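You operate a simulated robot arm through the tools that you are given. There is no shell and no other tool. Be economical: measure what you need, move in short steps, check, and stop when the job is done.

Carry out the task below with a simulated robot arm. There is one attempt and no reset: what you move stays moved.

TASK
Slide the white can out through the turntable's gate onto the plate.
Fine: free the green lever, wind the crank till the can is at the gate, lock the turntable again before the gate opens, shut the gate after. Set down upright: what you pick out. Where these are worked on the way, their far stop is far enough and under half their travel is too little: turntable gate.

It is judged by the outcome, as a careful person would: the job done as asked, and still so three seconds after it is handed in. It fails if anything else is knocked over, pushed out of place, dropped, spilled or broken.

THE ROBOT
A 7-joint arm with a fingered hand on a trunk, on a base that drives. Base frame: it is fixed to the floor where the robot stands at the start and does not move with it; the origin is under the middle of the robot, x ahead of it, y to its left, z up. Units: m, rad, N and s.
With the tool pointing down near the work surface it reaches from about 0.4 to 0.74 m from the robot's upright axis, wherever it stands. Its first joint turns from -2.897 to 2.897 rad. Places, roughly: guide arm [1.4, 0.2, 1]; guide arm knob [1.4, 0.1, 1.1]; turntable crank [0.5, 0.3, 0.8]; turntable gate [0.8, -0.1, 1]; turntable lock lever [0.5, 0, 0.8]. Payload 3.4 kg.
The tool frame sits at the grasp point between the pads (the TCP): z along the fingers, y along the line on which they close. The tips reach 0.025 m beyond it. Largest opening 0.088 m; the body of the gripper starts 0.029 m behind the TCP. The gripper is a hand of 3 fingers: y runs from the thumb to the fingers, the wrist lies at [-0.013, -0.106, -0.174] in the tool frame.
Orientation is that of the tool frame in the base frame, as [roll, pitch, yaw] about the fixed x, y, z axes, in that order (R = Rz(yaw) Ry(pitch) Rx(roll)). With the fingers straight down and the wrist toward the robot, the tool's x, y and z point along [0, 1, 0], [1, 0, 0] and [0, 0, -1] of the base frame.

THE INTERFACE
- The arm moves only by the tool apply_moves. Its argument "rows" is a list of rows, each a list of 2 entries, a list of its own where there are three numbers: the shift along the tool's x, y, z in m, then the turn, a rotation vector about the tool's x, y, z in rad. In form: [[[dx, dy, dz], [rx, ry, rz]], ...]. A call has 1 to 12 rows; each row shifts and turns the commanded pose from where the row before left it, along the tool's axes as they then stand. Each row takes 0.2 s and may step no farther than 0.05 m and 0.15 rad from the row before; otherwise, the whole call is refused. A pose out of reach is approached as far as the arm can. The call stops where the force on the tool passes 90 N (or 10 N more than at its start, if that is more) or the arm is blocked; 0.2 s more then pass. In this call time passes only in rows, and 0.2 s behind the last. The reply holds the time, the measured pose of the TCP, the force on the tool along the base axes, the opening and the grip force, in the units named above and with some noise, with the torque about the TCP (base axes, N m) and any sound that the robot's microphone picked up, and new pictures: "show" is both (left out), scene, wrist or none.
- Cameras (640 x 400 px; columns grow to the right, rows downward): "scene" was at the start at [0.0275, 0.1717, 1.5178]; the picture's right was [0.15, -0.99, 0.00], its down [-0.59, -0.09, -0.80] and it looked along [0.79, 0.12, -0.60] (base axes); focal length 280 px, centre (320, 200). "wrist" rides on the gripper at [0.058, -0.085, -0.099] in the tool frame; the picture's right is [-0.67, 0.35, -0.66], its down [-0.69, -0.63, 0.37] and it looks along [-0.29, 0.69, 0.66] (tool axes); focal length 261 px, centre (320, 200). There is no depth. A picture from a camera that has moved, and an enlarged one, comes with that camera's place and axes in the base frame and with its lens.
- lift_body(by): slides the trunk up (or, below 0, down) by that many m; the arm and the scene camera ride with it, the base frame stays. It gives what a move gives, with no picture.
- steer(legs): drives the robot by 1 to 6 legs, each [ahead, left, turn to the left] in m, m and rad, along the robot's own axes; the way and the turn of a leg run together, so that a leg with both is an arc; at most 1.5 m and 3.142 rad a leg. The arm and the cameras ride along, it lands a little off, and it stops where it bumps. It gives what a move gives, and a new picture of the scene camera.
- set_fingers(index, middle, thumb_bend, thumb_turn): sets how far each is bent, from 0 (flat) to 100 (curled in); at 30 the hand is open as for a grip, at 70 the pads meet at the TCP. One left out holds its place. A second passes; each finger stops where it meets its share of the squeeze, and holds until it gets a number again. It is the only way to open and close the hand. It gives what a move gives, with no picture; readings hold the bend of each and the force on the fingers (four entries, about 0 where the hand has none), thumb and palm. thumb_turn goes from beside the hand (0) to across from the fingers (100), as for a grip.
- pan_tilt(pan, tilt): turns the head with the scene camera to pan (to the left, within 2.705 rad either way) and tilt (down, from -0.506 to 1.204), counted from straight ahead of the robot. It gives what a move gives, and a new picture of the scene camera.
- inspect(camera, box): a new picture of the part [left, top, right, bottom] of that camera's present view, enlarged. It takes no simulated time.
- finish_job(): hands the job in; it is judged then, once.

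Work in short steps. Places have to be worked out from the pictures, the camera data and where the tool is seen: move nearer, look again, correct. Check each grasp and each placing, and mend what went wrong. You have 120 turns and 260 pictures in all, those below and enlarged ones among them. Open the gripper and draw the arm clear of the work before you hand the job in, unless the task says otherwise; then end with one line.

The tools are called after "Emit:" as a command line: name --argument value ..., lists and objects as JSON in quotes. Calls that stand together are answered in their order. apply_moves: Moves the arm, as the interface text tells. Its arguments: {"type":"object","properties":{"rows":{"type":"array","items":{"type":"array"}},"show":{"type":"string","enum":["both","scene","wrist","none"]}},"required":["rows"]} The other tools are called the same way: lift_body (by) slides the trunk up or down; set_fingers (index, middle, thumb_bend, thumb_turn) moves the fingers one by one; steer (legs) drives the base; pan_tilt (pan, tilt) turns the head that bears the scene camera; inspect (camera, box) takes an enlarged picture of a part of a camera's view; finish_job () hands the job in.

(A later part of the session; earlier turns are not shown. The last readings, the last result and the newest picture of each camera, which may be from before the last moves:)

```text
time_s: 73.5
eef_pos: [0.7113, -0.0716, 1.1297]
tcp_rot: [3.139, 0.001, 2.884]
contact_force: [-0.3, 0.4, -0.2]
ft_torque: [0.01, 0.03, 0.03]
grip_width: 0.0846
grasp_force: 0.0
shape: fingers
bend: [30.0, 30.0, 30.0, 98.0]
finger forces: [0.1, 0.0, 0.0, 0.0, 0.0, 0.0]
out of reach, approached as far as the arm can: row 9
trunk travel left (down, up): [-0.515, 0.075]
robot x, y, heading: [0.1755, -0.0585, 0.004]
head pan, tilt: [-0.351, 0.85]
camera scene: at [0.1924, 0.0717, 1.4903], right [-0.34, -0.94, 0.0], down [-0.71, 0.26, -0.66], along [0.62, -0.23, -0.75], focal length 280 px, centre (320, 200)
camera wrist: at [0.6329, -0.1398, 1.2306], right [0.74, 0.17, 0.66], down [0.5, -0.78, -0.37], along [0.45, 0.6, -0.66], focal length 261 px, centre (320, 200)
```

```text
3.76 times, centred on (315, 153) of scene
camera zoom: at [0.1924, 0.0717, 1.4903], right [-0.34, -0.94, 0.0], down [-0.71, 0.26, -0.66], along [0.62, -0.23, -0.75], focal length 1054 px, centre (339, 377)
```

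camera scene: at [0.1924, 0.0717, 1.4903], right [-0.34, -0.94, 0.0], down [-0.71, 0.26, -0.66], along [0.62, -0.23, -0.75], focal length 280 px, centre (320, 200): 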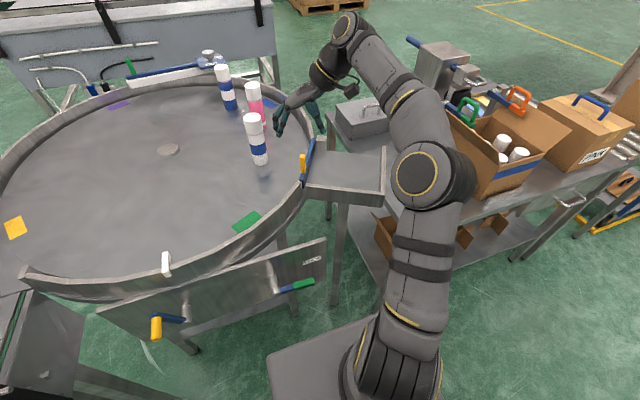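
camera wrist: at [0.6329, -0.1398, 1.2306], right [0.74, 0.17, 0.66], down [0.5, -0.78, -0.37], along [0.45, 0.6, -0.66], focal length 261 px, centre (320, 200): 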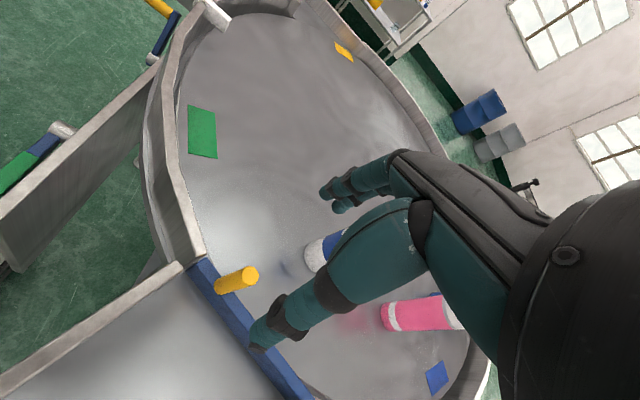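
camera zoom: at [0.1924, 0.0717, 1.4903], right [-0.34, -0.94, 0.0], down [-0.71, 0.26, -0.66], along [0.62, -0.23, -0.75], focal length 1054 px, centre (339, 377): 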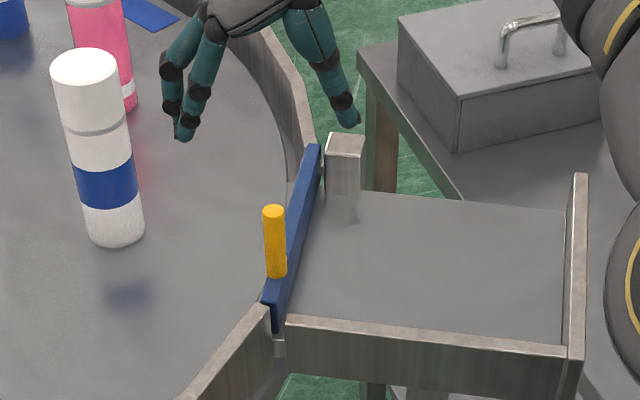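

Refined: post top at (0.711,−0.075,1.046), directly under the TCP. Descend 10 cm.

Emit:
apply_moves --rows '[[[0, -0.001, 0.035], [0, 0, 0]], [[0, -0.001, 0.035], [0, 0, 0]], [[0, -0.001, 0.033], [0, 0, 0]]]' --show "wrist"

Emit:
inspect --camera "scene" --box '[230, 100, 400, 206]'

```text
time_s: 74.3
eef_pos: [0.7091, -0.0748, 1.0257]
tcp_rot: [3.139, 0.003, 2.883]
contact_force: [0.5, 1.0, -0.6]
ft_torque: [-0.03, -0.03, 0.0]
grip_width: 0.0846
grasp_force: 0.1
shape: fingers
bend: [30.0, 30.0, 30.0, 98.0]
finger forces: [0.1, 0.0, 0.1, 0.0, 0.0, 0.1]
trunk travel left (down, up): [-0.515, 0.075]
robot x, y, heading: [0.1783, -0.0641, 0.003]
head pan, tilt: [-0.351, 0.85]
camera wrist: at [0.6307, -0.1428, 1.127], right [0.74, 0.16, 0.66], down [0.5, -0.78, -0.37], along [0.45, 0.6, -0.66], focal length 261 px, centre (320, 200)
```

wrist: 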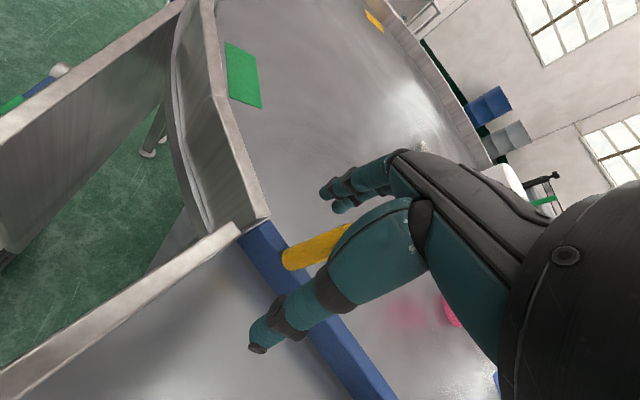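

```text
3.76 times, centred on (315, 153) of scene
camera zoom: at [0.1923, 0.0717, 1.4903], right [-0.34, -0.94, 0.0], down [-0.71, 0.26, -0.66], along [0.62, -0.23, -0.75], focal length 1054 px, centre (339, 377)
```

zoom: 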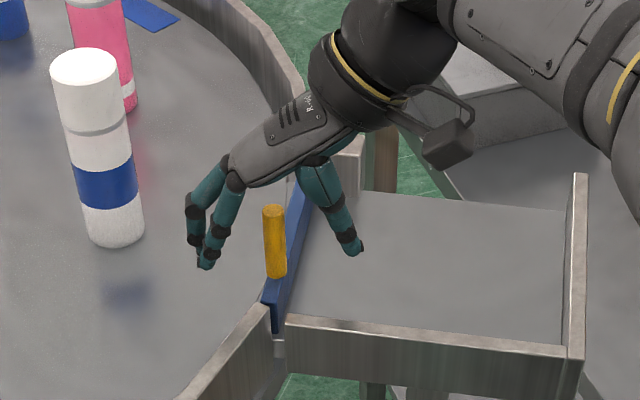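

The post is between thumb and fingers; close on it.

Emit:
set_fingers --index 72 --middle 72 --thumb_bend 72

Emit:
inspect --camera "scene" --box '[230, 100, 400, 206]'

```text
time_s: 75.3
eef_pos: [0.7089, -0.0741, 1.0259]
tcp_rot: [3.14, 0.0, 2.884]
contact_force: [1.6, 5.1, -2.0]
ft_torque: [0.09, -0.01, 0.03]
grip_width: 0.0015
grasp_force: 6.5
shape: fingers
bend: [71.0, 65.0, 68.0, 100.0]
finger forces: [3.1, 6.8, 0.0, 0.0, 3.7, 0.1]
trunk travel left (down, up): [-0.515, 0.075]
robot x, y, heading: [0.176, -0.0611, 0.003]
head pan, tilt: [-0.351, 0.85]
```

```text
3.76 times, centred on (315, 153) of scene
camera zoom: at [0.1926, 0.0727, 1.4901], right [-0.34, -0.94, 0.0], down [-0.71, 0.26, -0.66], along [0.62, -0.23, -0.75], focal length 1054 px, centre (339, 377)
```

zoom: 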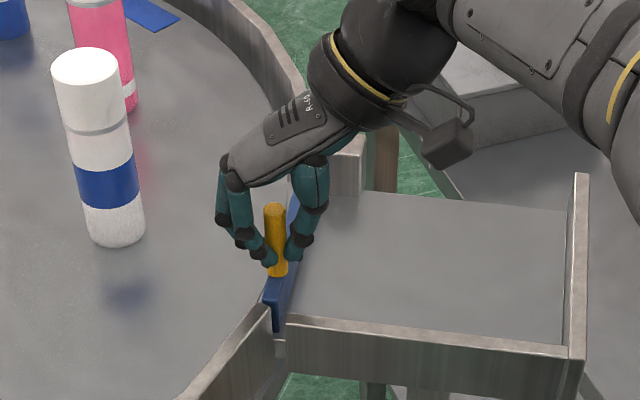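

The grip is off-centre (only the index side holds). I open, shift ~12 mm toward the robot, and regrip.

Emit:
set_fingers --index 45 --middle 45 --thumb_bend 45

Emit:
apply_moves --rows '[[[0.013, 0, 0], [0, 0, 0]]]' --show "none"

Emit:
set_fingers --index 72 --middle 72 --thumb_bend 72

Emit:
inspect --camera "scene" --box '[230, 100, 400, 206]'

```text
time_s: 76.3
eef_pos: [0.709, -0.0758, 1.0262]
tcp_rot: [3.14, 0.001, 2.882]
contact_force: [-0.6, 0.4, -0.4]
ft_torque: [0.0, 0.02, -0.01]
grip_width: 0.0518
grasp_force: 0.0
shape: fingers
bend: [45.0, 45.0, 45.0, 99.0]
finger forces: [0.0, 0.0, 0.0, 0.1, 0.1, 0.0]
trunk travel left (down, up): [-0.515, 0.075]
robot x, y, heading: [0.1765, -0.061, 0.0]
head pan, tilt: [-0.351, 0.85]
```

```text
time_s: 76.7
eef_pos: [0.6954, -0.0715, 1.0273]
tcp_rot: [3.14, 0.0, 2.884]
contact_force: [0.5, -0.3, -0.7]
ft_torque: [0.01, 0.0, 0.01]
grip_width: 0.0519
grasp_force: 0.0
shape: fingers
bend: [45.0, 45.0, 45.0, 99.0]
finger forces: [0.0, 0.0, 0.1, 0.0, 0.0, 0.0]
trunk travel left (down, up): [-0.515, 0.075]
robot x, y, heading: [0.178, -0.0578, -0.0]
head pan, tilt: [-0.351, 0.85]
```

```text
time_s: 77.7
eef_pos: [0.6962, -0.0704, 1.0258]
tcp_rot: [3.14, 0.001, 2.884]
contact_force: [-2.4, 4.3, -0.6]
ft_torque: [0.1, 0.04, 0.07]
grip_width: 0.0002
grasp_force: 2.6
shape: fingers
bend: [72.0, 67.0, 71.0, 100.0]
finger forces: [0.1, 5.0, 0.0, 0.0, 0.0, 0.0]
trunk travel left (down, up): [-0.515, 0.075]
robot x, y, heading: [0.1766, -0.0619, 0.001]
head pan, tilt: [-0.351, 0.85]
```

```text
3.76 times, centred on (315, 153) of scene
camera zoom: at [0.1919, 0.0728, 1.4902], right [-0.34, -0.94, 0.0], down [-0.71, 0.26, -0.66], along [0.62, -0.23, -0.75], focal length 1054 px, centre (339, 377)
```

zoom: 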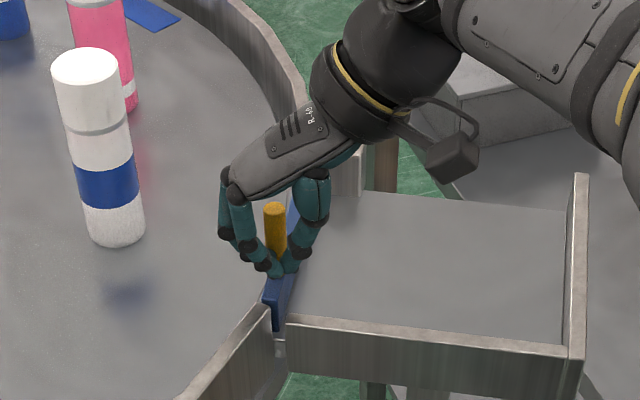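

Middle finger, not index, bears the load now — I shifted the wrong way. Open and shift 20 mm back the other way, then regrip.

Emit:
set_fingers --index 45 --middle 45 --thumb_bend 45

Emit:
apply_moves --rows '[[[-0.021, 0, 0], [0, 0, 0]]]' --show "none"

Emit:
set_fingers --index 72 --middle 72 --thumb_bend 72

Emit:
inspect --camera "scene" --box '[230, 100, 400, 206]'

```text
time_s: 78.7
eef_pos: [0.696, -0.0734, 1.0269]
tcp_rot: [3.139, -0.001, 2.883]
contact_force: [0.6, 0.0, -0.1]
ft_torque: [0.02, 0.01, 0.01]
grip_width: 0.0519
grasp_force: 0.0
shape: fingers
bend: [45.0, 45.0, 45.0, 99.0]
finger forces: [0.0, 0.1, 0.1, 0.0, 0.0, 0.1]
trunk travel left (down, up): [-0.515, 0.075]
robot x, y, heading: [0.178, -0.0582, 0.003]
head pan, tilt: [-0.351, 0.85]
```

```text
time_s: 79.1
eef_pos: [0.716, -0.0768, 1.0281]
tcp_rot: [3.139, -0.001, 2.883]
contact_force: [-0.3, -0.5, 0.2]
ft_torque: [0.0, 0.04, -0.04]
grip_width: 0.0521
grasp_force: 0.1
shape: fingers
bend: [45.0, 45.0, 45.0, 99.0]
finger forces: [0.1, 0.0, 0.1, 0.0, 0.0, 0.0]
trunk travel left (down, up): [-0.515, 0.075]
robot x, y, heading: [0.1745, -0.0607, 0.001]
head pan, tilt: [-0.351, 0.85]
```

```text
time_s: 80.1
eef_pos: [0.7172, -0.0755, 1.0272]
tcp_rot: [3.141, 0.001, 2.883]
contact_force: [2.7, 3.6, -0.7]
ft_torque: [0.06, -0.06, -0.02]
grip_width: 0.0082
grasp_force: 5.8
shape: fingers
bend: [61.0, 72.0, 68.0, 100.0]
finger forces: [7.1, 0.4, 0.0, 0.0, 3.8, 0.0]
trunk travel left (down, up): [-0.515, 0.075]
robot x, y, heading: [0.1776, -0.0643, 0.002]
head pan, tilt: [-0.351, 0.85]
```

```text
3.76 times, centred on (315, 153) of scene
camera zoom: at [0.1927, 0.0724, 1.4902], right [-0.34, -0.94, 0.0], down [-0.71, 0.26, -0.66], along [0.62, -0.23, -0.75], focal length 1054 px, centre (339, 377)
```

zoom: 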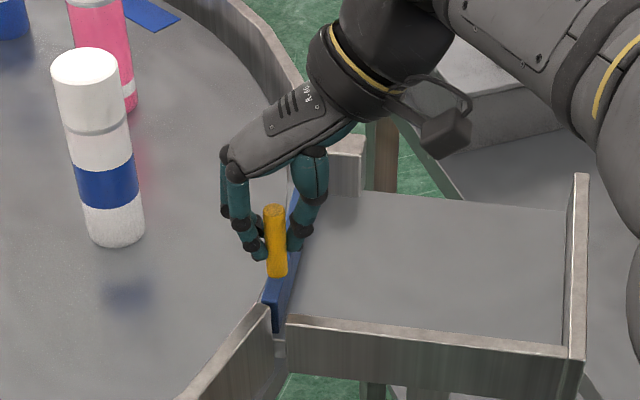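

Best position is in between (x≈0.710). I slide 7 mm back with light grip, then gently pull the post outward to test the swing.

Emit:
apply_moves --rows '[[[0.007, 0, 0], [0, 0, 0]], [[0, -0.012, 0], [0, 0, 0]], [[0, -0.012, 0], [0, 0, 0]]]' --show "none"

Emit:
inspect --camera "scene" --box '[230, 100, 400, 206]'

```text
time_s: 80.9
eef_pos: [0.7043, -0.0973, 1.0267]
tcp_rot: [-3.141, 0.0, 2.883]
contact_force: [13.8, 12.2, 8.5]
ft_torque: [0.24, -0.56, -0.12]
grip_width: 0.0
grasp_force: 12.2
shape: fingers
bend: [72.0, 58.0, 72.0, 100.0]
finger forces: [6.1, 17.7, 0.1, 0.0, 0.0, 0.0]
trunk travel left (down, up): [-0.515, 0.075]
robot x, y, heading: [0.1796, -0.0584, 0.001]
head pan, tilt: [-0.351, 0.85]
```

```text
3.76 times, centred on (315, 153) of scene
camera zoom: at [0.1936, 0.0738, 1.4901], right [-0.34, -0.94, 0.0], down [-0.71, 0.26, -0.66], along [0.62, -0.23, -0.75], focal length 1054 px, centre (339, 377)
```

zoom: 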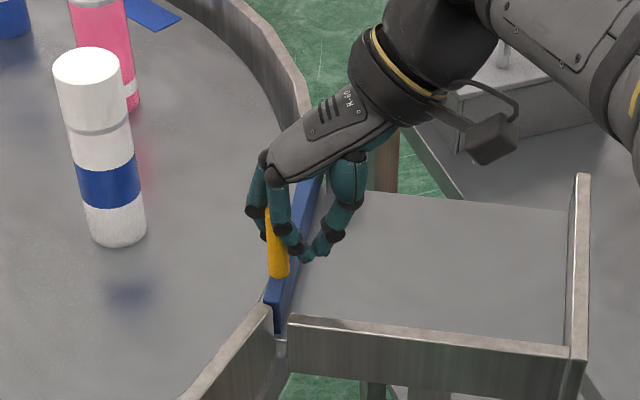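

The gate doesn't swing outward with ~18 N. I relax that push and look closer at the gate's ends to see how it works.

Emit:
apply_moves --rows '[[[0, 0.014, 0], [0, 0, 0]], [[0, 0.01, 0], [0, 0, 0]]]' --show "none"

Emit:
set_fingers --index 40 --middle 40 --thumb_bend 40

Emit:
apply_moves --rows '[[[0, 0, -0.05], [0, 0, 0]], [[0, 0, -0.05], [0, 0, 0]], [[0, 0, -0.05], [0, 0, 0]]]' --show "wrist"

Emit:
inspect --camera "scene" --box '[280, 125, 360, 175]'

Emit:
inspect --camera "wrist" --box '[150, 200, 350, 400]'

```text
time_s: 81.5
eef_pos: [0.7088, -0.0839, 1.0265]
tcp_rot: [-3.14, -0.001, 2.875]
contact_force: [1.2, -28.6, -2.4]
ft_torque: [-0.39, -0.75, -0.02]
grip_width: 0.0001
grasp_force: 40.7
shape: fingers
bend: [72.0, 68.0, 69.0, 100.0]
finger forces: [38.9, 42.9, 0.1, 0.1, 0.0, 0.0]
trunk travel left (down, up): [-0.515, 0.075]
robot x, y, heading: [0.1729, -0.0626, -0.002]
head pan, tilt: [-0.351, 0.85]
```

```text
time_s: 82.5
eef_pos: [0.7089, -0.0849, 1.0264]
tcp_rot: [-3.139, -0.001, 2.879]
contact_force: [-8.3, -43.4, -3.8]
ft_torque: [-0.95, 0.08, -0.32]
grip_width: 0.0253
grasp_force: 44.2
shape: fingers
bend: [70.0, 65.0, 40.0, 99.0]
finger forces: [43.5, 44.8, 0.0, 0.0, 0.1, 0.0]
trunk travel left (down, up): [-0.515, 0.075]
robot x, y, heading: [0.1797, -0.0646, 0.003]
head pan, tilt: [-0.351, 0.85]
```

```text
time_s: 83.3
eef_pos: [0.7094, -0.0739, 1.1777]
tcp_rot: [3.139, 0.001, 2.885]
contact_force: [0.7, -0.3, 0.5]
ft_torque: [0.0, -0.06, -0.03]
grip_width: 0.0632
grasp_force: 0.1
shape: fingers
bend: [40.0, 40.0, 40.0, 99.0]
finger forces: [0.0, 0.0, 0.1, 0.1, 0.1, 0.0]
trunk travel left (down, up): [-0.515, 0.075]
robot x, y, heading: [0.1744, -0.0567, 0.002]
head pan, tilt: [-0.351, 0.85]
camera wrist: at [0.6328, -0.142, 1.2785], right [0.74, 0.17, 0.66], down [0.5, -0.78, -0.37], along [0.45, 0.6, -0.66], focal length 261 px, centre (320, 200)
```

wrist: 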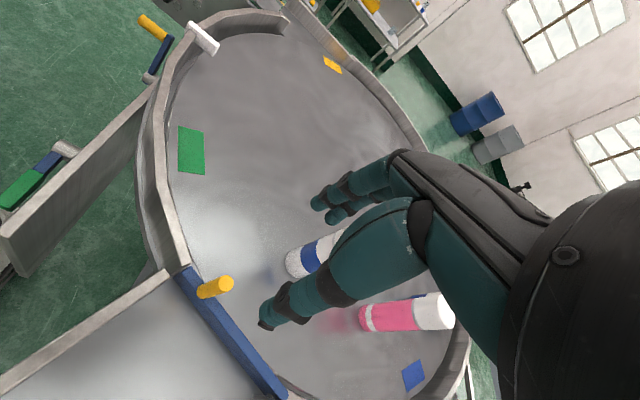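

```text
8.00 times, centred on (320, 150) of scene
camera zoom: at [0.1917, 0.0732, 1.4902], right [-0.34, -0.94, 0.0], down [-0.71, 0.26, -0.66], along [0.62, -0.23, -0.75], focal length 2240 px, centre (320, 600)
```

zoom: 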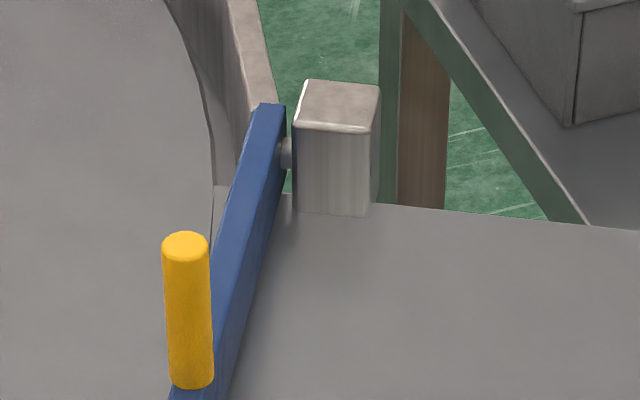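

```text
2.00 times, centred on (250, 300) of wrist
camera zoom: at [0.6328, -0.142, 1.2785], right [0.74, 0.17, 0.66], down [0.5, -0.78, -0.37], along [0.45, 0.6, -0.66], focal length 521 px, centre (460, 0)
```

zoom: 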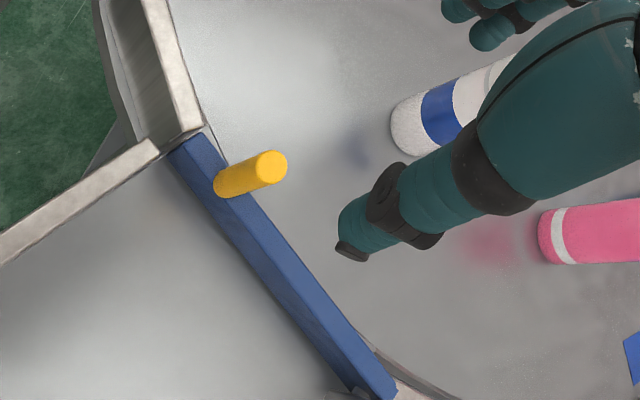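

There's a pivot pin through the bar into the block: it's a lift-up (boom) gate, pivoting about a horizontal pin at its far end (≈(0.82,−0.14,0.98)). I align the closing line with the pin axis, regrip the post, and will lift it along an arc.

Emit:
apply_moves --rows '[[[0, 0, 0], [0, 0, 0.125]], [[0, 0, 0], [0, 0, 0.125]], [[0, 0, 0.05], [0, 0, 0]], [[0, 0, 0.05], [0, 0, 0]], [[0, 0, 0.051], [0, 0, 0]]]' --show "none"

Emit:
set_fingers --index 72 --middle 72 --thumb_bend 72

Emit:
inspect --camera "scene" --box '[230, 100, 400, 206]'

```text
refused: row 5 steps farther than a row can; nothing moved
```

```text
time_s: 84.3
eef_pos: [0.7114, -0.077, 1.1765]
tcp_rot: [3.139, -0.001, 2.883]
contact_force: [1.0, 0.8, 0.0]
ft_torque: [-0.02, 0.0, -0.01]
grip_width: 0.0
grasp_force: 0.1
shape: fingers
bend: [72.0, 72.0, 71.0, 100.0]
finger forces: [0.0, 0.1, 0.1, 0.0, 0.0, 0.1]
trunk travel left (down, up): [-0.515, 0.075]
robot x, y, heading: [0.1791, -0.0606, 0.004]
head pan, tilt: [-0.351, 0.85]
```

```text
3.76 times, centred on (315, 153) of scene
camera zoom: at [0.1922, 0.0717, 1.4902], right [-0.34, -0.94, 0.0], down [-0.71, 0.26, -0.66], along [0.62, -0.23, -0.75], focal length 1054 px, centre (339, 377)
```

zoom: 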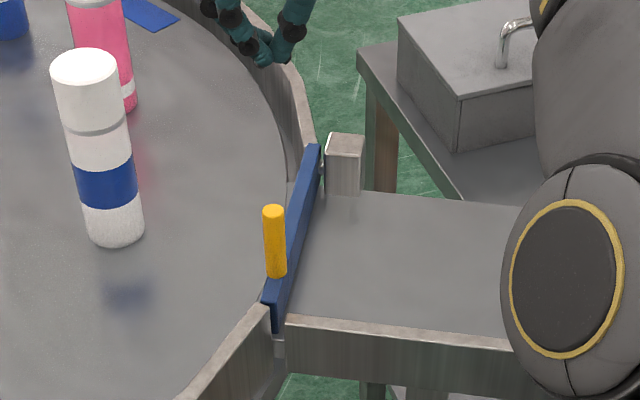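

A row was slightly too long; I reopen and repeat with allowed steps.

Emit:
set_fingers --index 35 --middle 35 --thumb_bend 35

Emit:
apply_moves --rows '[[[0, 0, 0], [0, 0, 0.125]], [[0, 0, 0], [0, 0, 0.125]], [[0, 0, 0.04], [0, 0, 0]], [[0, 0, 0.04], [0, 0, 0]], [[0, 0, 0.04], [0, 0, 0]], [[0, 0, 0.031], [0, 0, 0]]]' --show "none"

Emit:
set_fingers --index 72 --middle 72 --thumb_bend 72

Emit:
inspect --camera "scene" --box '[230, 100, 400, 206]'

```text
time_s: 85.3
eef_pos: [0.7111, -0.0772, 1.1763]
tcp_rot: [3.14, 0.001, 2.882]
contact_force: [-0.1, 0.0, 0.0]
ft_torque: [-0.01, 0.01, 0.03]
grip_width: 0.0737
grasp_force: 0.0
shape: fingers
bend: [35.0, 35.0, 35.0, 98.0]
finger forces: [0.1, 0.0, 0.0, 0.1, 0.0, 0.0]
trunk travel left (down, up): [-0.515, 0.075]
robot x, y, heading: [0.1768, -0.0622, 0.006]
head pan, tilt: [-0.351, 0.85]
```

```text
time_s: 86.7
eef_pos: [0.7099, -0.0766, 1.026]
tcp_rot: [3.139, 0.002, 2.634]
contact_force: [-0.9, 0.6, 0.0]
ft_torque: [0.01, 0.03, -0.02]
grip_width: 0.0736
grasp_force: 0.1
shape: fingers
bend: [35.0, 35.0, 35.0, 98.0]
finger forces: [0.1, 0.1, 0.1, 0.0, 0.0, 0.2]
trunk travel left (down, up): [-0.515, 0.075]
robot x, y, heading: [0.1779, -0.0608, 0.0]
head pan, tilt: [-0.351, 0.85]
```

```text
time_s: 87.7
eef_pos: [0.7121, -0.0749, 1.0275]
tcp_rot: [3.14, 0.0, 2.632]
contact_force: [3.5, 4.7, -1.7]
ft_torque: [0.14, -0.07, 0.01]
grip_width: 0.0057
grasp_force: 8.0
shape: fingers
bend: [71.0, 66.0, 68.0, 100.0]
finger forces: [5.2, 5.5, 0.1, 0.0, 4.2, 0.0]
trunk travel left (down, up): [-0.515, 0.075]
robot x, y, heading: [0.1765, -0.0615, -0.0]
head pan, tilt: [-0.351, 0.85]
```

```text
3.76 times, centred on (315, 153) of scene
camera zoom: at [0.193, 0.0727, 1.4901], right [-0.34, -0.94, 0.0], down [-0.71, 0.26, -0.66], along [0.62, -0.23, -0.75], focal length 1054 px, centre (339, 377)
```

zoom: 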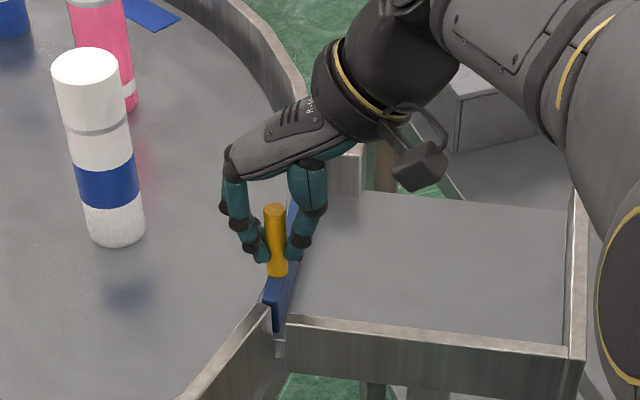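

Balanced pinch now. Lift the first 20° along the arc as a test.

Emit:
apply_moves --rows '[[[-0.0101, 0, -0.0216], [0, 0, 0]], [[-0.0137, 0, -0.0196], [0, 0.1, 0]]]' --show "none"

Emit:
inspect --camera "scene" --box '[230, 100, 400, 206]'

```text
time_s: 88.3
eef_pos: [0.7304, -0.0848, 1.0689]
tcp_rot: [-3.141, -0.099, 2.634]
contact_force: [-1.4, 8.1, 1.4]
ft_torque: [0.23, 0.06, 0.05]
grip_width: 0.0059
grasp_force: 9.4
shape: fingers
bend: [71.0, 66.0, 68.0, 100.0]
finger forces: [9.6, 5.0, 0.1, 0.1, 4.1, 0.0]
trunk travel left (down, up): [-0.515, 0.075]
robot x, y, heading: [0.1737, -0.0577, -0.002]
head pan, tilt: [-0.351, 0.85]
```

```text
3.76 times, centred on (315, 153) of scene
camera zoom: at [0.1913, 0.0736, 1.4902], right [-0.34, -0.94, 0.0], down [-0.71, 0.26, -0.66], along [0.62, -0.23, -0.75], focal length 1054 px, centre (339, 377)
```

zoom: 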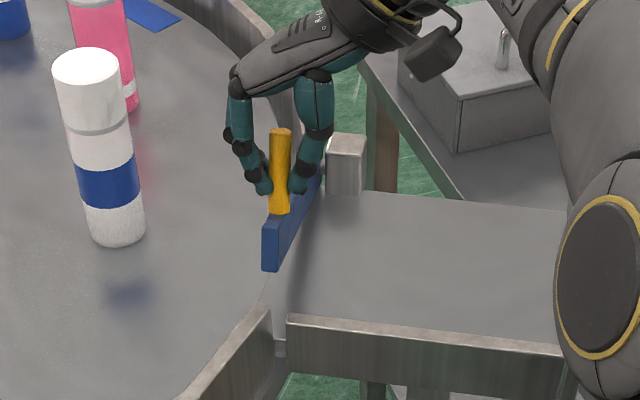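

The gate lifts nicely. Continue along the arc with slight tilt tracking.

Emit:
apply_moves --rows '[[[-0.015, 0, -0.0184], [0, 0.12, 0]], [[-0.0161, 0, -0.0177], [0, 0.12, 0]], [[-0.017, 0, -0.0167], [0, 0.12, 0]]]' --show "none"

Emit:
inspect --camera "scene" --box '[230, 70, 400, 176]'

```text
time_s: 89.1
eef_pos: [0.7359, -0.0969, 1.0831]
tcp_rot: [3.14, -0.385, 2.623]
contact_force: [13.6, 4.7, -8.7]
ft_torque: [-0.04, -0.26, -0.16]
grip_width: 0.0006
grasp_force: 10.9
shape: fingers
bend: [71.0, 61.0, 72.0, 100.0]
finger forces: [5.1, 16.6, 0.1, 0.0, 0.5, 0.1]
out of reach, approached as far as the arm can: row 2, 3
trunk travel left (down, up): [-0.515, 0.075]
robot x, y, heading: [0.1796, -0.0587, 0.003]
head pan, tilt: [-0.351, 0.85]
```

```text
3.76 times, centred on (315, 123) of scene
camera zoom: at [0.1958, 0.0724, 1.49], right [-0.34, -0.94, 0.0], down [-0.71, 0.26, -0.66], along [0.62, -0.23, -0.75], focal length 1054 px, centre (339, 490)
```

zoom: 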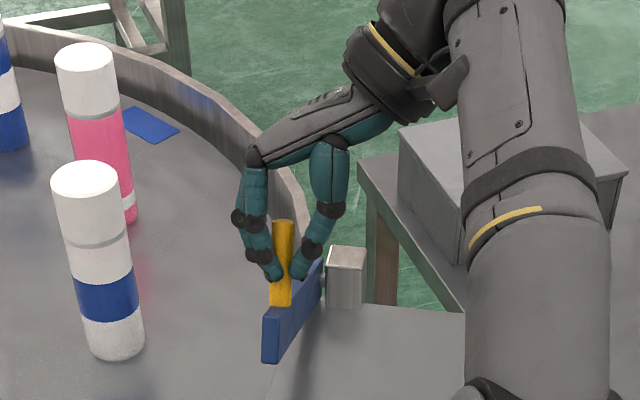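

The tilt hits a joint limit. I'll un-tilt in place and continue with pure translation along the arc.

Emit:
apply_moves --rows '[[[0, 0, 0], [0, -0.128, 0]], [[0, 0, 0], [0, -0.128, 0]], [[0, 0, 0], [0, -0.128, 0]]]' --show "none"

Emit:
inspect --camera "scene" --box '[230, 70, 400, 176]'

```text
time_s: 89.9
eef_pos: [0.7686, -0.1041, 1.1129]
tcp_rot: [3.136, -0.007, 2.641]
contact_force: [-21.3, 15.3, 36.8]
ft_torque: [0.5, 0.63, 0.11]
grip_width: 0.0036
grasp_force: 25.3
shape: fingers
bend: [73.0, 67.0, 69.0, 100.0]
finger forces: [36.3, 4.9, 0.0, 0.1, 10.8, 0.0]
out of reach, approached as far as the arm can: row 1, 2, 3
trunk travel left (down, up): [-0.515, 0.075]
robot x, y, heading: [0.1803, -0.0589, 0.001]
head pan, tilt: [-0.351, 0.85]
```

```text
3.76 times, centred on (315, 123) of scene
camera zoom: at [0.1834, 0.0751, 1.4906], right [-0.34, -0.94, 0.0], down [-0.7, 0.26, -0.66], along [0.62, -0.23, -0.75], focal length 1054 px, centre (339, 490)
```

zoom: 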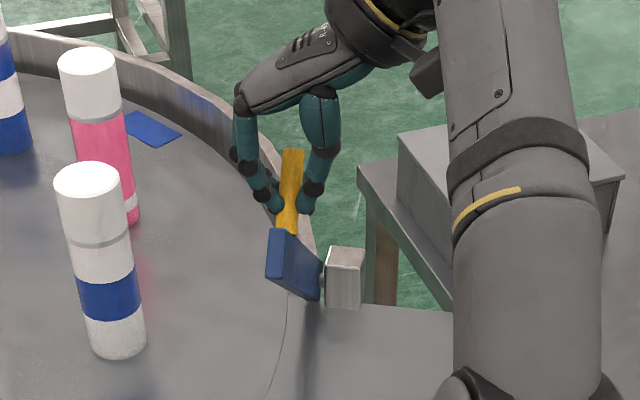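

Gate is at ~45° and the tool is vertical again. Continue translating toward the far side.

Emit:
apply_moves --rows '[[[-0.02, 0, 0.005], [0, 0, 0]], [[-0.022, 0, 0.003], [0, 0, 0]]]' --show "none"

Emit:
inspect --camera "scene" --box '[230, 70, 400, 176]'

```text
time_s: 90.5
eef_pos: [0.7817, -0.1197, 1.09]
tcp_rot: [3.141, -0.015, 2.63]
contact_force: [-0.1, -0.5, 0.1]
ft_torque: [-0.02, -0.01, 0.0]
grip_width: 0.0
grasp_force: 0.0
shape: fingers
bend: [72.0, 72.0, 71.0, 100.0]
finger forces: [0.0, 0.1, 0.0, 0.1, 0.0, 0.1]
out of reach, approached as far as the arm can: row 1, 2
trunk travel left (down, up): [-0.515, 0.075]
robot x, y, heading: [0.1794, -0.0582, -0.0]
head pan, tilt: [-0.351, 0.85]
```

```text
3.76 times, centred on (315, 123) of scene
camera zoom: at [0.1913, 0.0722, 1.4898], right [-0.34, -0.94, 0.0], down [-0.71, 0.26, -0.66], along [0.62, -0.23, -0.75], focal length 1054 px, centre (339, 490)
```

zoom: 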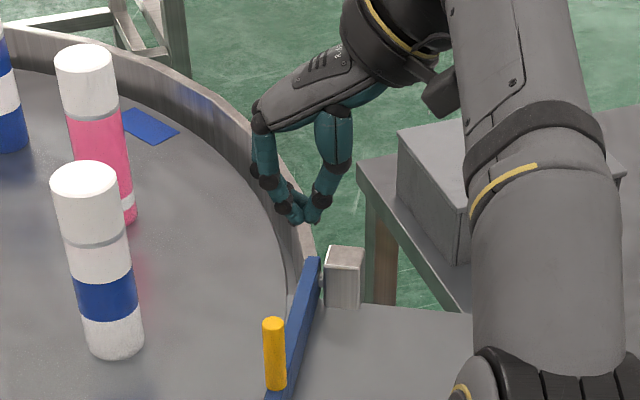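

The grip slipped and the gate dropped shut (no harm). New approach: use the downward fingers as a pusher in the corner between the post's near side and the bar, following the arc over to the far stop, with a more comfortable wrist yaw. I raise the hand, tuck the thumb aside and yaw −90°.

Emit:
apply_moves --rows '[[[0, 0, -0.045], [0, 0, 0]], [[0, 0, -0.045], [0, 0, 0.143]], [[0, 0, 0], [0, 0, 0.143]], [[0, 0, 0], [0, 0, 0.143]], [[0, 0, 0], [0, 0, 0.143]], [[0, 0, 0], [0, 0, 0.143]], [[0, 0, 0], [0, 0, 0.143]], [[0, 0, 0], [0, 0, 0.143]], [[0, 0, 0], [0, 0, 0.143]], [[0, 0, 0], [0, 0, 0.143]], [[0, 0, 0], [0, 0, 0.143]], [[0, 0, 0], [0, 0, 0.14]]]' --show "none"

Emit:
set_fingers --index 65 --middle 65 --thumb_bend 0 --thumb_turn 0

Emit:
inspect --camera "scene" --box '[200, 20, 440, 170]'

Emit:
inspect --camera "wrist" --box '[0, 0, 640, 400]'

```text
time_s: 93.1
eef_pos: [0.7546, -0.1118, 1.1676]
tcp_rot: [-3.126, -0.003, 1.061]
contact_force: [0.4, 0.2, -0.4]
ft_torque: [0.0, 0.01, 0.01]
grip_width: 0.0
grasp_force: 0.0
shape: fingers
bend: [72.0, 72.0, 71.0, 100.0]
finger forces: [0.1, 0.0, 0.1, 0.0, 0.0, 0.1]
out of reach, approached as far as the arm can: row 1, 2
trunk travel left (down, up): [-0.515, 0.075]
robot x, y, heading: [0.1754, -0.0581, -0.002]
head pan, tilt: [-0.351, 0.85]
```

```text
time_s: 94.1
eef_pos: [0.7559, -0.1131, 1.1679]
tcp_rot: [-3.127, -0.003, 1.064]
contact_force: [-0.4, 0.5, 0.0]
ft_torque: [-0.01, -0.01, -0.01]
grip_width: 0.1117
grasp_force: 0.0
shape: fingers
bend: [65.0, 65.0, 0.0, 0.0]
finger forces: [0.1, 0.0, 0.1, 0.0, 0.0, 0.1]
trunk travel left (down, up): [-0.515, 0.075]
robot x, y, heading: [0.1763, -0.0596, -0.0]
head pan, tilt: [-0.351, 0.85]
```

```text
2.67 times, centred on (320, 95) of scene
camera zoom: at [0.1922, 0.0718, 1.4902], right [-0.34, -0.94, 0.0], down [-0.71, 0.26, -0.66], along [0.62, -0.23, -0.75], focal length 747 px, centre (320, 480)
```

zoom: 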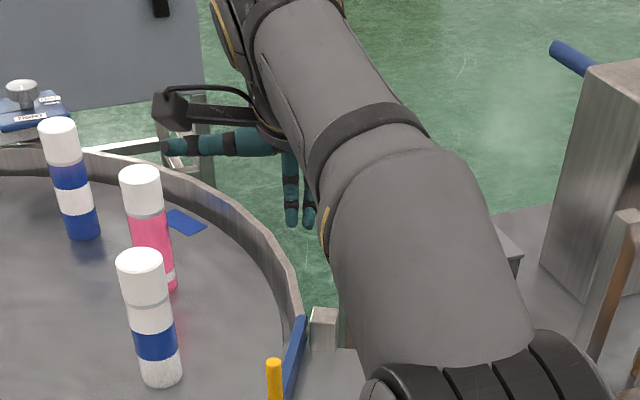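

```text
1.00 times, centred on (320, 200) of wrist (not enlarged: the box is as wide or as high as the picture)
camera zoom: at [0.7105, -0.0217, 1.2707], right [-0.01, -0.76, 0.65], down [-0.89, -0.29, -0.36], along [0.46, -0.58, -0.67], focal length 261 px, centre (320, 200)
```

zoom: 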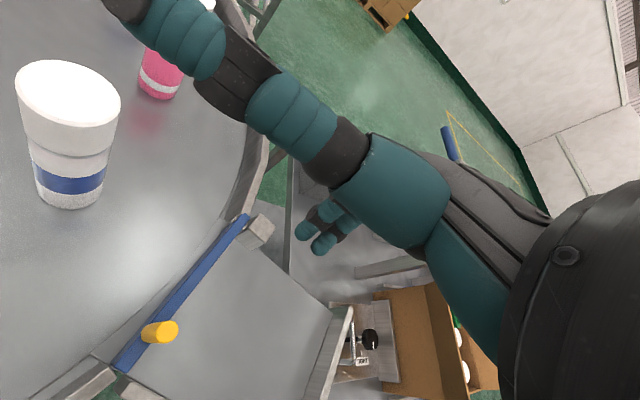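

Hand now points down with fingers as a pusher. Move to the near side of the post, first horizontally and then down to z≈1.06, and look.

Emit:
apply_moves --rows '[[[0.0054, -0.0459, 0], [0, 0, 0]], [[0.0054, -0.0459, 0], [0, 0, 0]], [[0, 0, 0.036], [0, 0, 0]], [[0, 0, 0.036], [0, 0, 0]], [[0, 0, 0.036], [0, 0, 0]]]' --show "wrist"

Emit:
inspect --camera "scene" --box '[230, 100, 400, 206]'

```text
time_s: 95.3
eef_pos: [0.6799, -0.0575, 1.063]
tcp_rot: [-3.127, -0.001, 1.066]
contact_force: [-0.2, -0.4, -0.1]
ft_torque: [-0.03, 0.0, -0.04]
grip_width: 0.1118
grasp_force: 0.1
shape: fingers
bend: [65.0, 65.0, 0.0, 0.0]
finger forces: [0.0, 0.0, 0.0, 0.1, 0.1, 0.0]
trunk travel left (down, up): [-0.515, 0.075]
robot x, y, heading: [0.1811, -0.0612, -0.0]
head pan, tilt: [-0.351, 0.85]
camera wrist: at [0.634, 0.0333, 1.164], right [-0.01, -0.76, 0.65], down [-0.89, -0.29, -0.36], along [0.46, -0.58, -0.67], focal length 261 px, centre (320, 200)
```

wrist: 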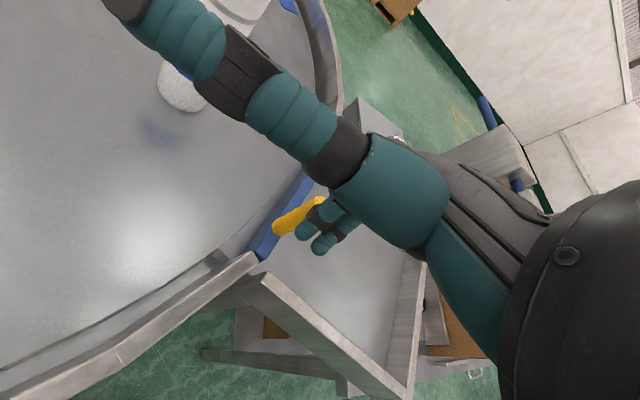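

```text
3.76 times, centred on (315, 153) of scene
camera zoom: at [0.1922, 0.0718, 1.4903], right [-0.34, -0.94, 0.0], down [-0.71, 0.26, -0.66], along [0.62, -0.23, -0.75], focal length 1054 px, centre (339, 377)
```

zoom: 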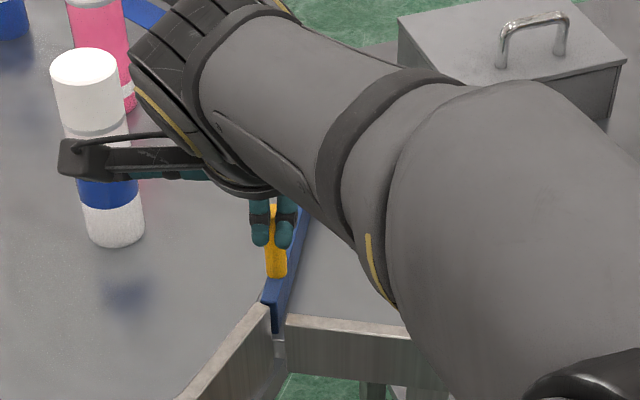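

Fingers are centred in front of the post. Descend 3 cm then push −e along the arc in small steps.

Emit:
apply_moves --rows '[[[0, 0, 0.032], [0, 0, 0]], [[0, 0.012, 0], [0, 0, 0]], [[0, 0.012, -0.004], [0, 0, 0]]]' --show "none"

Emit:
inspect --camera "scene" --box '[230, 100, 400, 206]'

```text
time_s: 96.1
eef_pos: [0.6947, -0.0651, 1.0362]
tcp_rot: [-3.13, -0.001, 1.066]
contact_force: [-24.4, 14.0, 13.6]
ft_torque: [-0.28, -0.47, 0.02]
grip_width: 0.1015
grasp_force: 16.1
shape: fingers
bend: [70.0, 68.0, 0.0, 0.0]
finger forces: [27.7, 5.0, 0.0, 0.0, 0.0, 0.0]
trunk travel left (down, up): [-0.515, 0.075]
robot x, y, heading: [0.1756, -0.0607, 0.0]
head pan, tilt: [-0.351, 0.85]
```

```text
3.76 times, centred on (315, 153) of scene
camera zoom: at [0.186, 0.0745, 1.4903], right [-0.34, -0.94, 0.0], down [-0.7, 0.26, -0.66], along [0.62, -0.23, -0.75], focal length 1054 px, centre (339, 377)
```

zoom: 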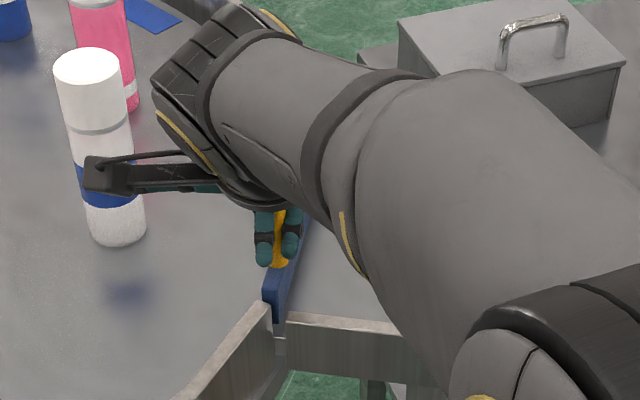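

The gate begins to move (≈28 N on the post). Continue along the arc.

Emit:
apply_moves --rows '[[[0, 0.0117, -0.022], [0, 0, 0]], [[0, 0.016, -0.0215], [0, 0, 0]], [[0, 0.018, -0.0203], [0, 0, 0]]]' --show "none"

Emit:
inspect --camera "scene" --box '[230, 90, 400, 196]'

```text
time_s: 96.9
eef_pos: [0.739, -0.0913, 1.0979]
tcp_rot: [-3.128, -0.002, 1.062]
contact_force: [-4.6, 9.8, 8.3]
ft_torque: [0.09, -0.03, 0.1]
grip_width: 0.1049
grasp_force: 7.6
shape: fingers
bend: [71.0, 65.0, 0.0, 0.0]
finger forces: [14.4, 1.4, 0.0, 0.0, 0.0, 0.0]
trunk travel left (down, up): [-0.515, 0.075]
robot x, y, heading: [0.1796, -0.0581, 0.005]
head pan, tilt: [-0.351, 0.85]
```

```text
3.76 times, centred on (315, 143) of scene
camera zoom: at [0.1903, 0.0736, 1.49], right [-0.34, -0.94, 0.0], down [-0.7, 0.26, -0.66], along [0.62, -0.23, -0.75], focal length 1054 px, centre (339, 415)
```

zoom: 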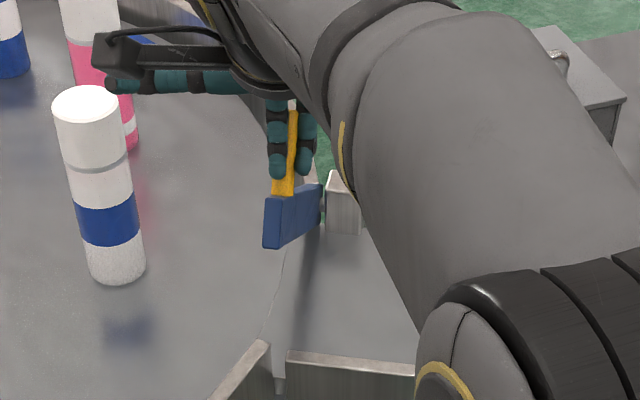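

Gate at ~35°. Continue.

Emit:
apply_moves --rows '[[[0, 0.0195, -0.0155], [0, 0, 0]], [[0, 0.022, -0.012], [0, 0, 0]], [[0, 0.0235, -0.008], [0, 0, 0]]]' --show "none"

Emit:
inspect --camera "scene" --box '[230, 70, 400, 176]'

```text
time_s: 97.7
eef_pos: [0.797, -0.1238, 1.1332]
tcp_rot: [-3.128, -0.001, 1.062]
contact_force: [-3.8, 2.9, 12.9]
ft_torque: [0.13, 0.11, 0.03]
grip_width: 0.1028
grasp_force: 6.3
shape: fingers
bend: [72.0, 65.0, 0.0, 0.0]
finger forces: [13.6, 0.3, 0.0, 0.1, 0.0, 0.0]
trunk travel left (down, up): [-0.515, 0.075]
robot x, y, heading: [0.1784, -0.0611, 0.006]
head pan, tilt: [-0.351, 0.85]
```

```text
3.76 times, centred on (315, 123) of scene
camera zoom: at [0.1898, 0.0724, 1.4903], right [-0.34, -0.94, 0.0], down [-0.7, 0.26, -0.66], along [0.62, -0.23, -0.75], focal length 1054 px, centre (339, 490)
```

zoom: 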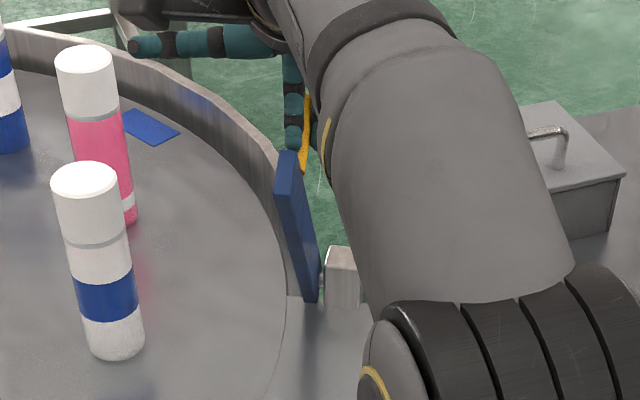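

Gate ≈65°. The post is offset toward the outer finger, so I shift slightly outward while pushing on.

Emit:
apply_moves --rows '[[[-0.006, 0.022, -0.004], [0, 0, 0]], [[-0.004, 0.024, 0.001], [0, 0, 0]]]' --show "none"

Emit:
inspect --camera "scene" --box '[230, 60, 400, 166]'

```text
time_s: 98.3
eef_pos: [0.8327, -0.157, 1.1317]
tcp_rot: [-3.124, 0.002, 1.061]
contact_force: [-3.2, -5.8, 2.4]
ft_torque: [-0.11, 0.05, -0.13]
grip_width: 0.1117
grasp_force: 3.3
shape: fingers
bend: [66.0, 65.0, 0.0, 0.0]
finger forces: [7.2, 0.0, 0.0, 0.0, 0.1, 0.1]
trunk travel left (down, up): [-0.515, 0.075]
robot x, y, heading: [0.1811, -0.0615, -0.003]
head pan, tilt: [-0.351, 0.85]
```

```text
3.76 times, centred on (315, 113) of scene
camera zoom: at [0.1919, 0.0704, 1.4901], right [-0.34, -0.94, 0.0], down [-0.71, 0.26, -0.66], along [0.62, -0.23, -0.75], focal length 1054 px, centre (339, 528)
```

zoom: 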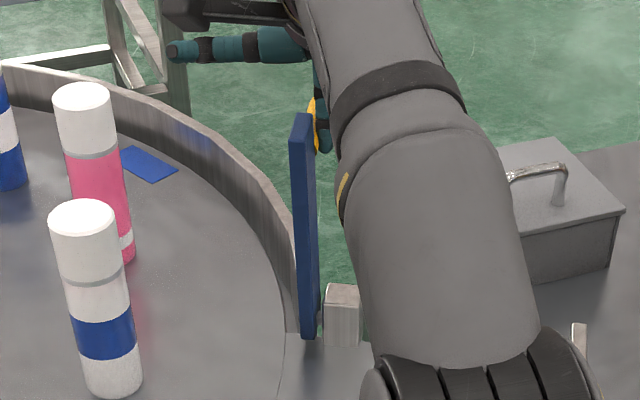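

Gate nearly vertical. Push on over toward its far stop.

Emit:
apply_moves --rows '[[[0.004, 0.022, 0.005], [0, 0, 0]], [[0.002, 0.018, 0.01], [0, 0, 0]]]' --show "none"

Emit:
inspect --camera "scene" --box '[230, 60, 400, 166]'

```text
time_s: 98.9
eef_pos: [0.8477, -0.1664, 1.1154]
tcp_rot: [-3.128, -0.003, 1.06]
contact_force: [-4.0, -14.7, 11.5]
ft_torque: [-0.13, -0.2, -0.3]
grip_width: 0.1134
grasp_force: 7.5
shape: fingers
bend: [64.0, 65.0, 0.0, 0.0]
finger forces: [15.3, 0.1, 0.1, 0.0, 0.0, 0.0]
out of reach, approached as far as the arm can: row 1, 2
trunk travel left (down, up): [-0.515, 0.075]
robot x, y, heading: [0.1794, -0.0583, 0.001]
head pan, tilt: [-0.351, 0.85]
```

```text
3.76 times, centred on (315, 113) of scene
camera zoom: at [0.1907, 0.0685, 1.4907], right [-0.34, -0.94, 0.0], down [-0.7, 0.26, -0.66], along [0.62, -0.22, -0.75], focal length 1054 px, centre (339, 528)
```

zoom: 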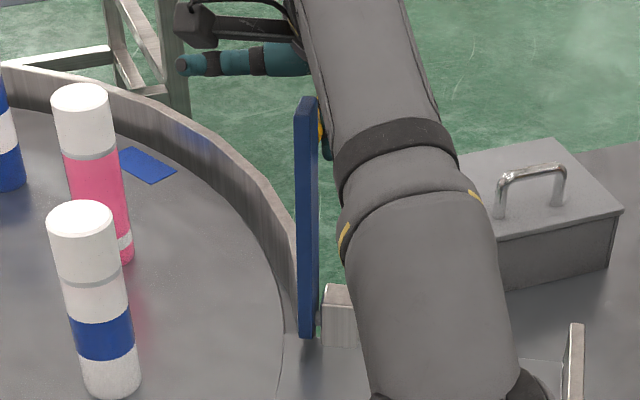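

The gate is vertical and resisting further (likely at its stop). I carefully lift the fingers off and see whether it stays.

Emit:
apply_moves --rows '[[[0.003, -0.004, -0.03], [0, 0, 0]], [[0, 0, -0.04], [0, 0, 0]], [[0, 0, -0.03], [0, 0, 0]]]' --show "none"

Emit:
inspect --camera "scene" --box '[230, 60, 400, 166]'

```text
time_s: 99.7
eef_pos: [0.8144, -0.1491, 1.1791]
tcp_rot: [-3.127, -0.002, 1.065]
contact_force: [-1.3, -0.5, -0.6]
ft_torque: [0.03, -0.04, 0.01]
grip_width: 0.1119
grasp_force: 0.1
shape: fingers
bend: [65.0, 65.0, 0.0, 0.0]
finger forces: [0.0, 0.0, 0.0, 0.1, 0.0, 0.1]
out of reach, approached as far as the arm can: row 1, 2, 3
trunk travel left (down, up): [-0.515, 0.075]
robot x, y, heading: [0.1782, -0.0617, 0.001]
head pan, tilt: [-0.351, 0.85]
```

```text
3.76 times, centred on (315, 113) of scene
camera zoom: at [0.1912, 0.0724, 1.4902], right [-0.34, -0.94, 0.0], down [-0.71, 0.26, -0.66], along [0.62, -0.23, -0.75], focal length 1054 px, centre (339, 528)
```

zoom: 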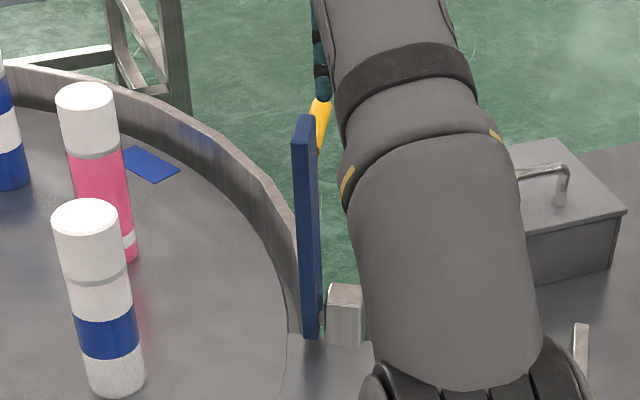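

No contact and the gate stays up. I raise via trunk to clear the bar's top and then retreat toward the robot.

Emit:
lift_body --by 0.065

Emit:
apply_moves --rows '[[[-0.0243, -0.0437, 0], [0, 0, 0]], [[-0.0243, -0.0437, 0], [0, 0, 0]], [[-0.0243, -0.0437, 0], [0, 0, 0]]]' --show "scene"

Emit:
inspect --camera "scene" --box '[230, 60, 400, 166]'

```text
time_s: 100.7
eef_pos: [0.8138, -0.1498, 1.2423]
tcp_rot: [-3.125, -0.001, 1.065]
contact_force: [-0.2, -0.2, -0.5]
ft_torque: [0.01, 0.02, -0.01]
grip_width: 0.112
grasp_force: 0.1
shape: fingers
bend: [65.0, 65.0, 0.0, 0.0]
finger forces: [0.1, 0.0, 0.1, 0.1, 0.0, 0.1]
trunk travel left (down, up): [-0.58, 0.01]
robot x, y, heading: [0.1756, -0.0609, 0.002]
head pan, tilt: [-0.351, 0.85]
```

```text
time_s: 101.5
eef_pos: [0.6616, -0.1505, 1.2465]
tcp_rot: [-3.129, -0.002, 1.063]
contact_force: [-0.3, 0.1, -0.4]
ft_torque: [0.0, 0.0, -0.04]
grip_width: 0.1118
grasp_force: 0.1
shape: fingers
bend: [65.0, 65.0, 0.0, 0.0]
finger forces: [0.0, 0.0, 0.0, 0.0, 0.0, 0.0]
trunk travel left (down, up): [-0.58, 0.01]
robot x, y, heading: [0.1773, -0.0619, 0.001]
head pan, tilt: [-0.351, 0.85]
camera scene: at [0.1914, 0.0717, 1.5552], right [-0.34, -0.94, 0.0], down [-0.71, 0.26, -0.66], along [0.62, -0.23, -0.75], focal length 280 px, centre (320, 200)
```

scene: 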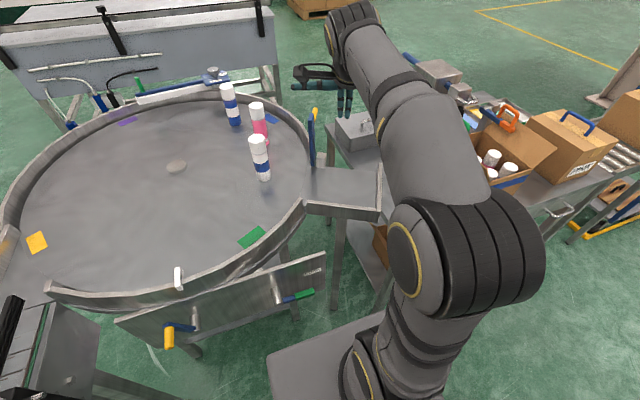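

```text
3.76 times, centred on (315, 113) of scene
camera zoom: at [0.1914, 0.0717, 1.5552], right [-0.34, -0.94, 0.0], down [-0.71, 0.26, -0.66], along [0.62, -0.23, -0.75], focal length 1054 px, centre (339, 528)
```

zoom: 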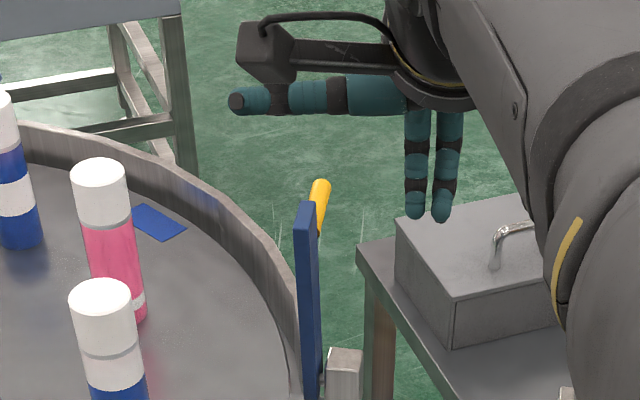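

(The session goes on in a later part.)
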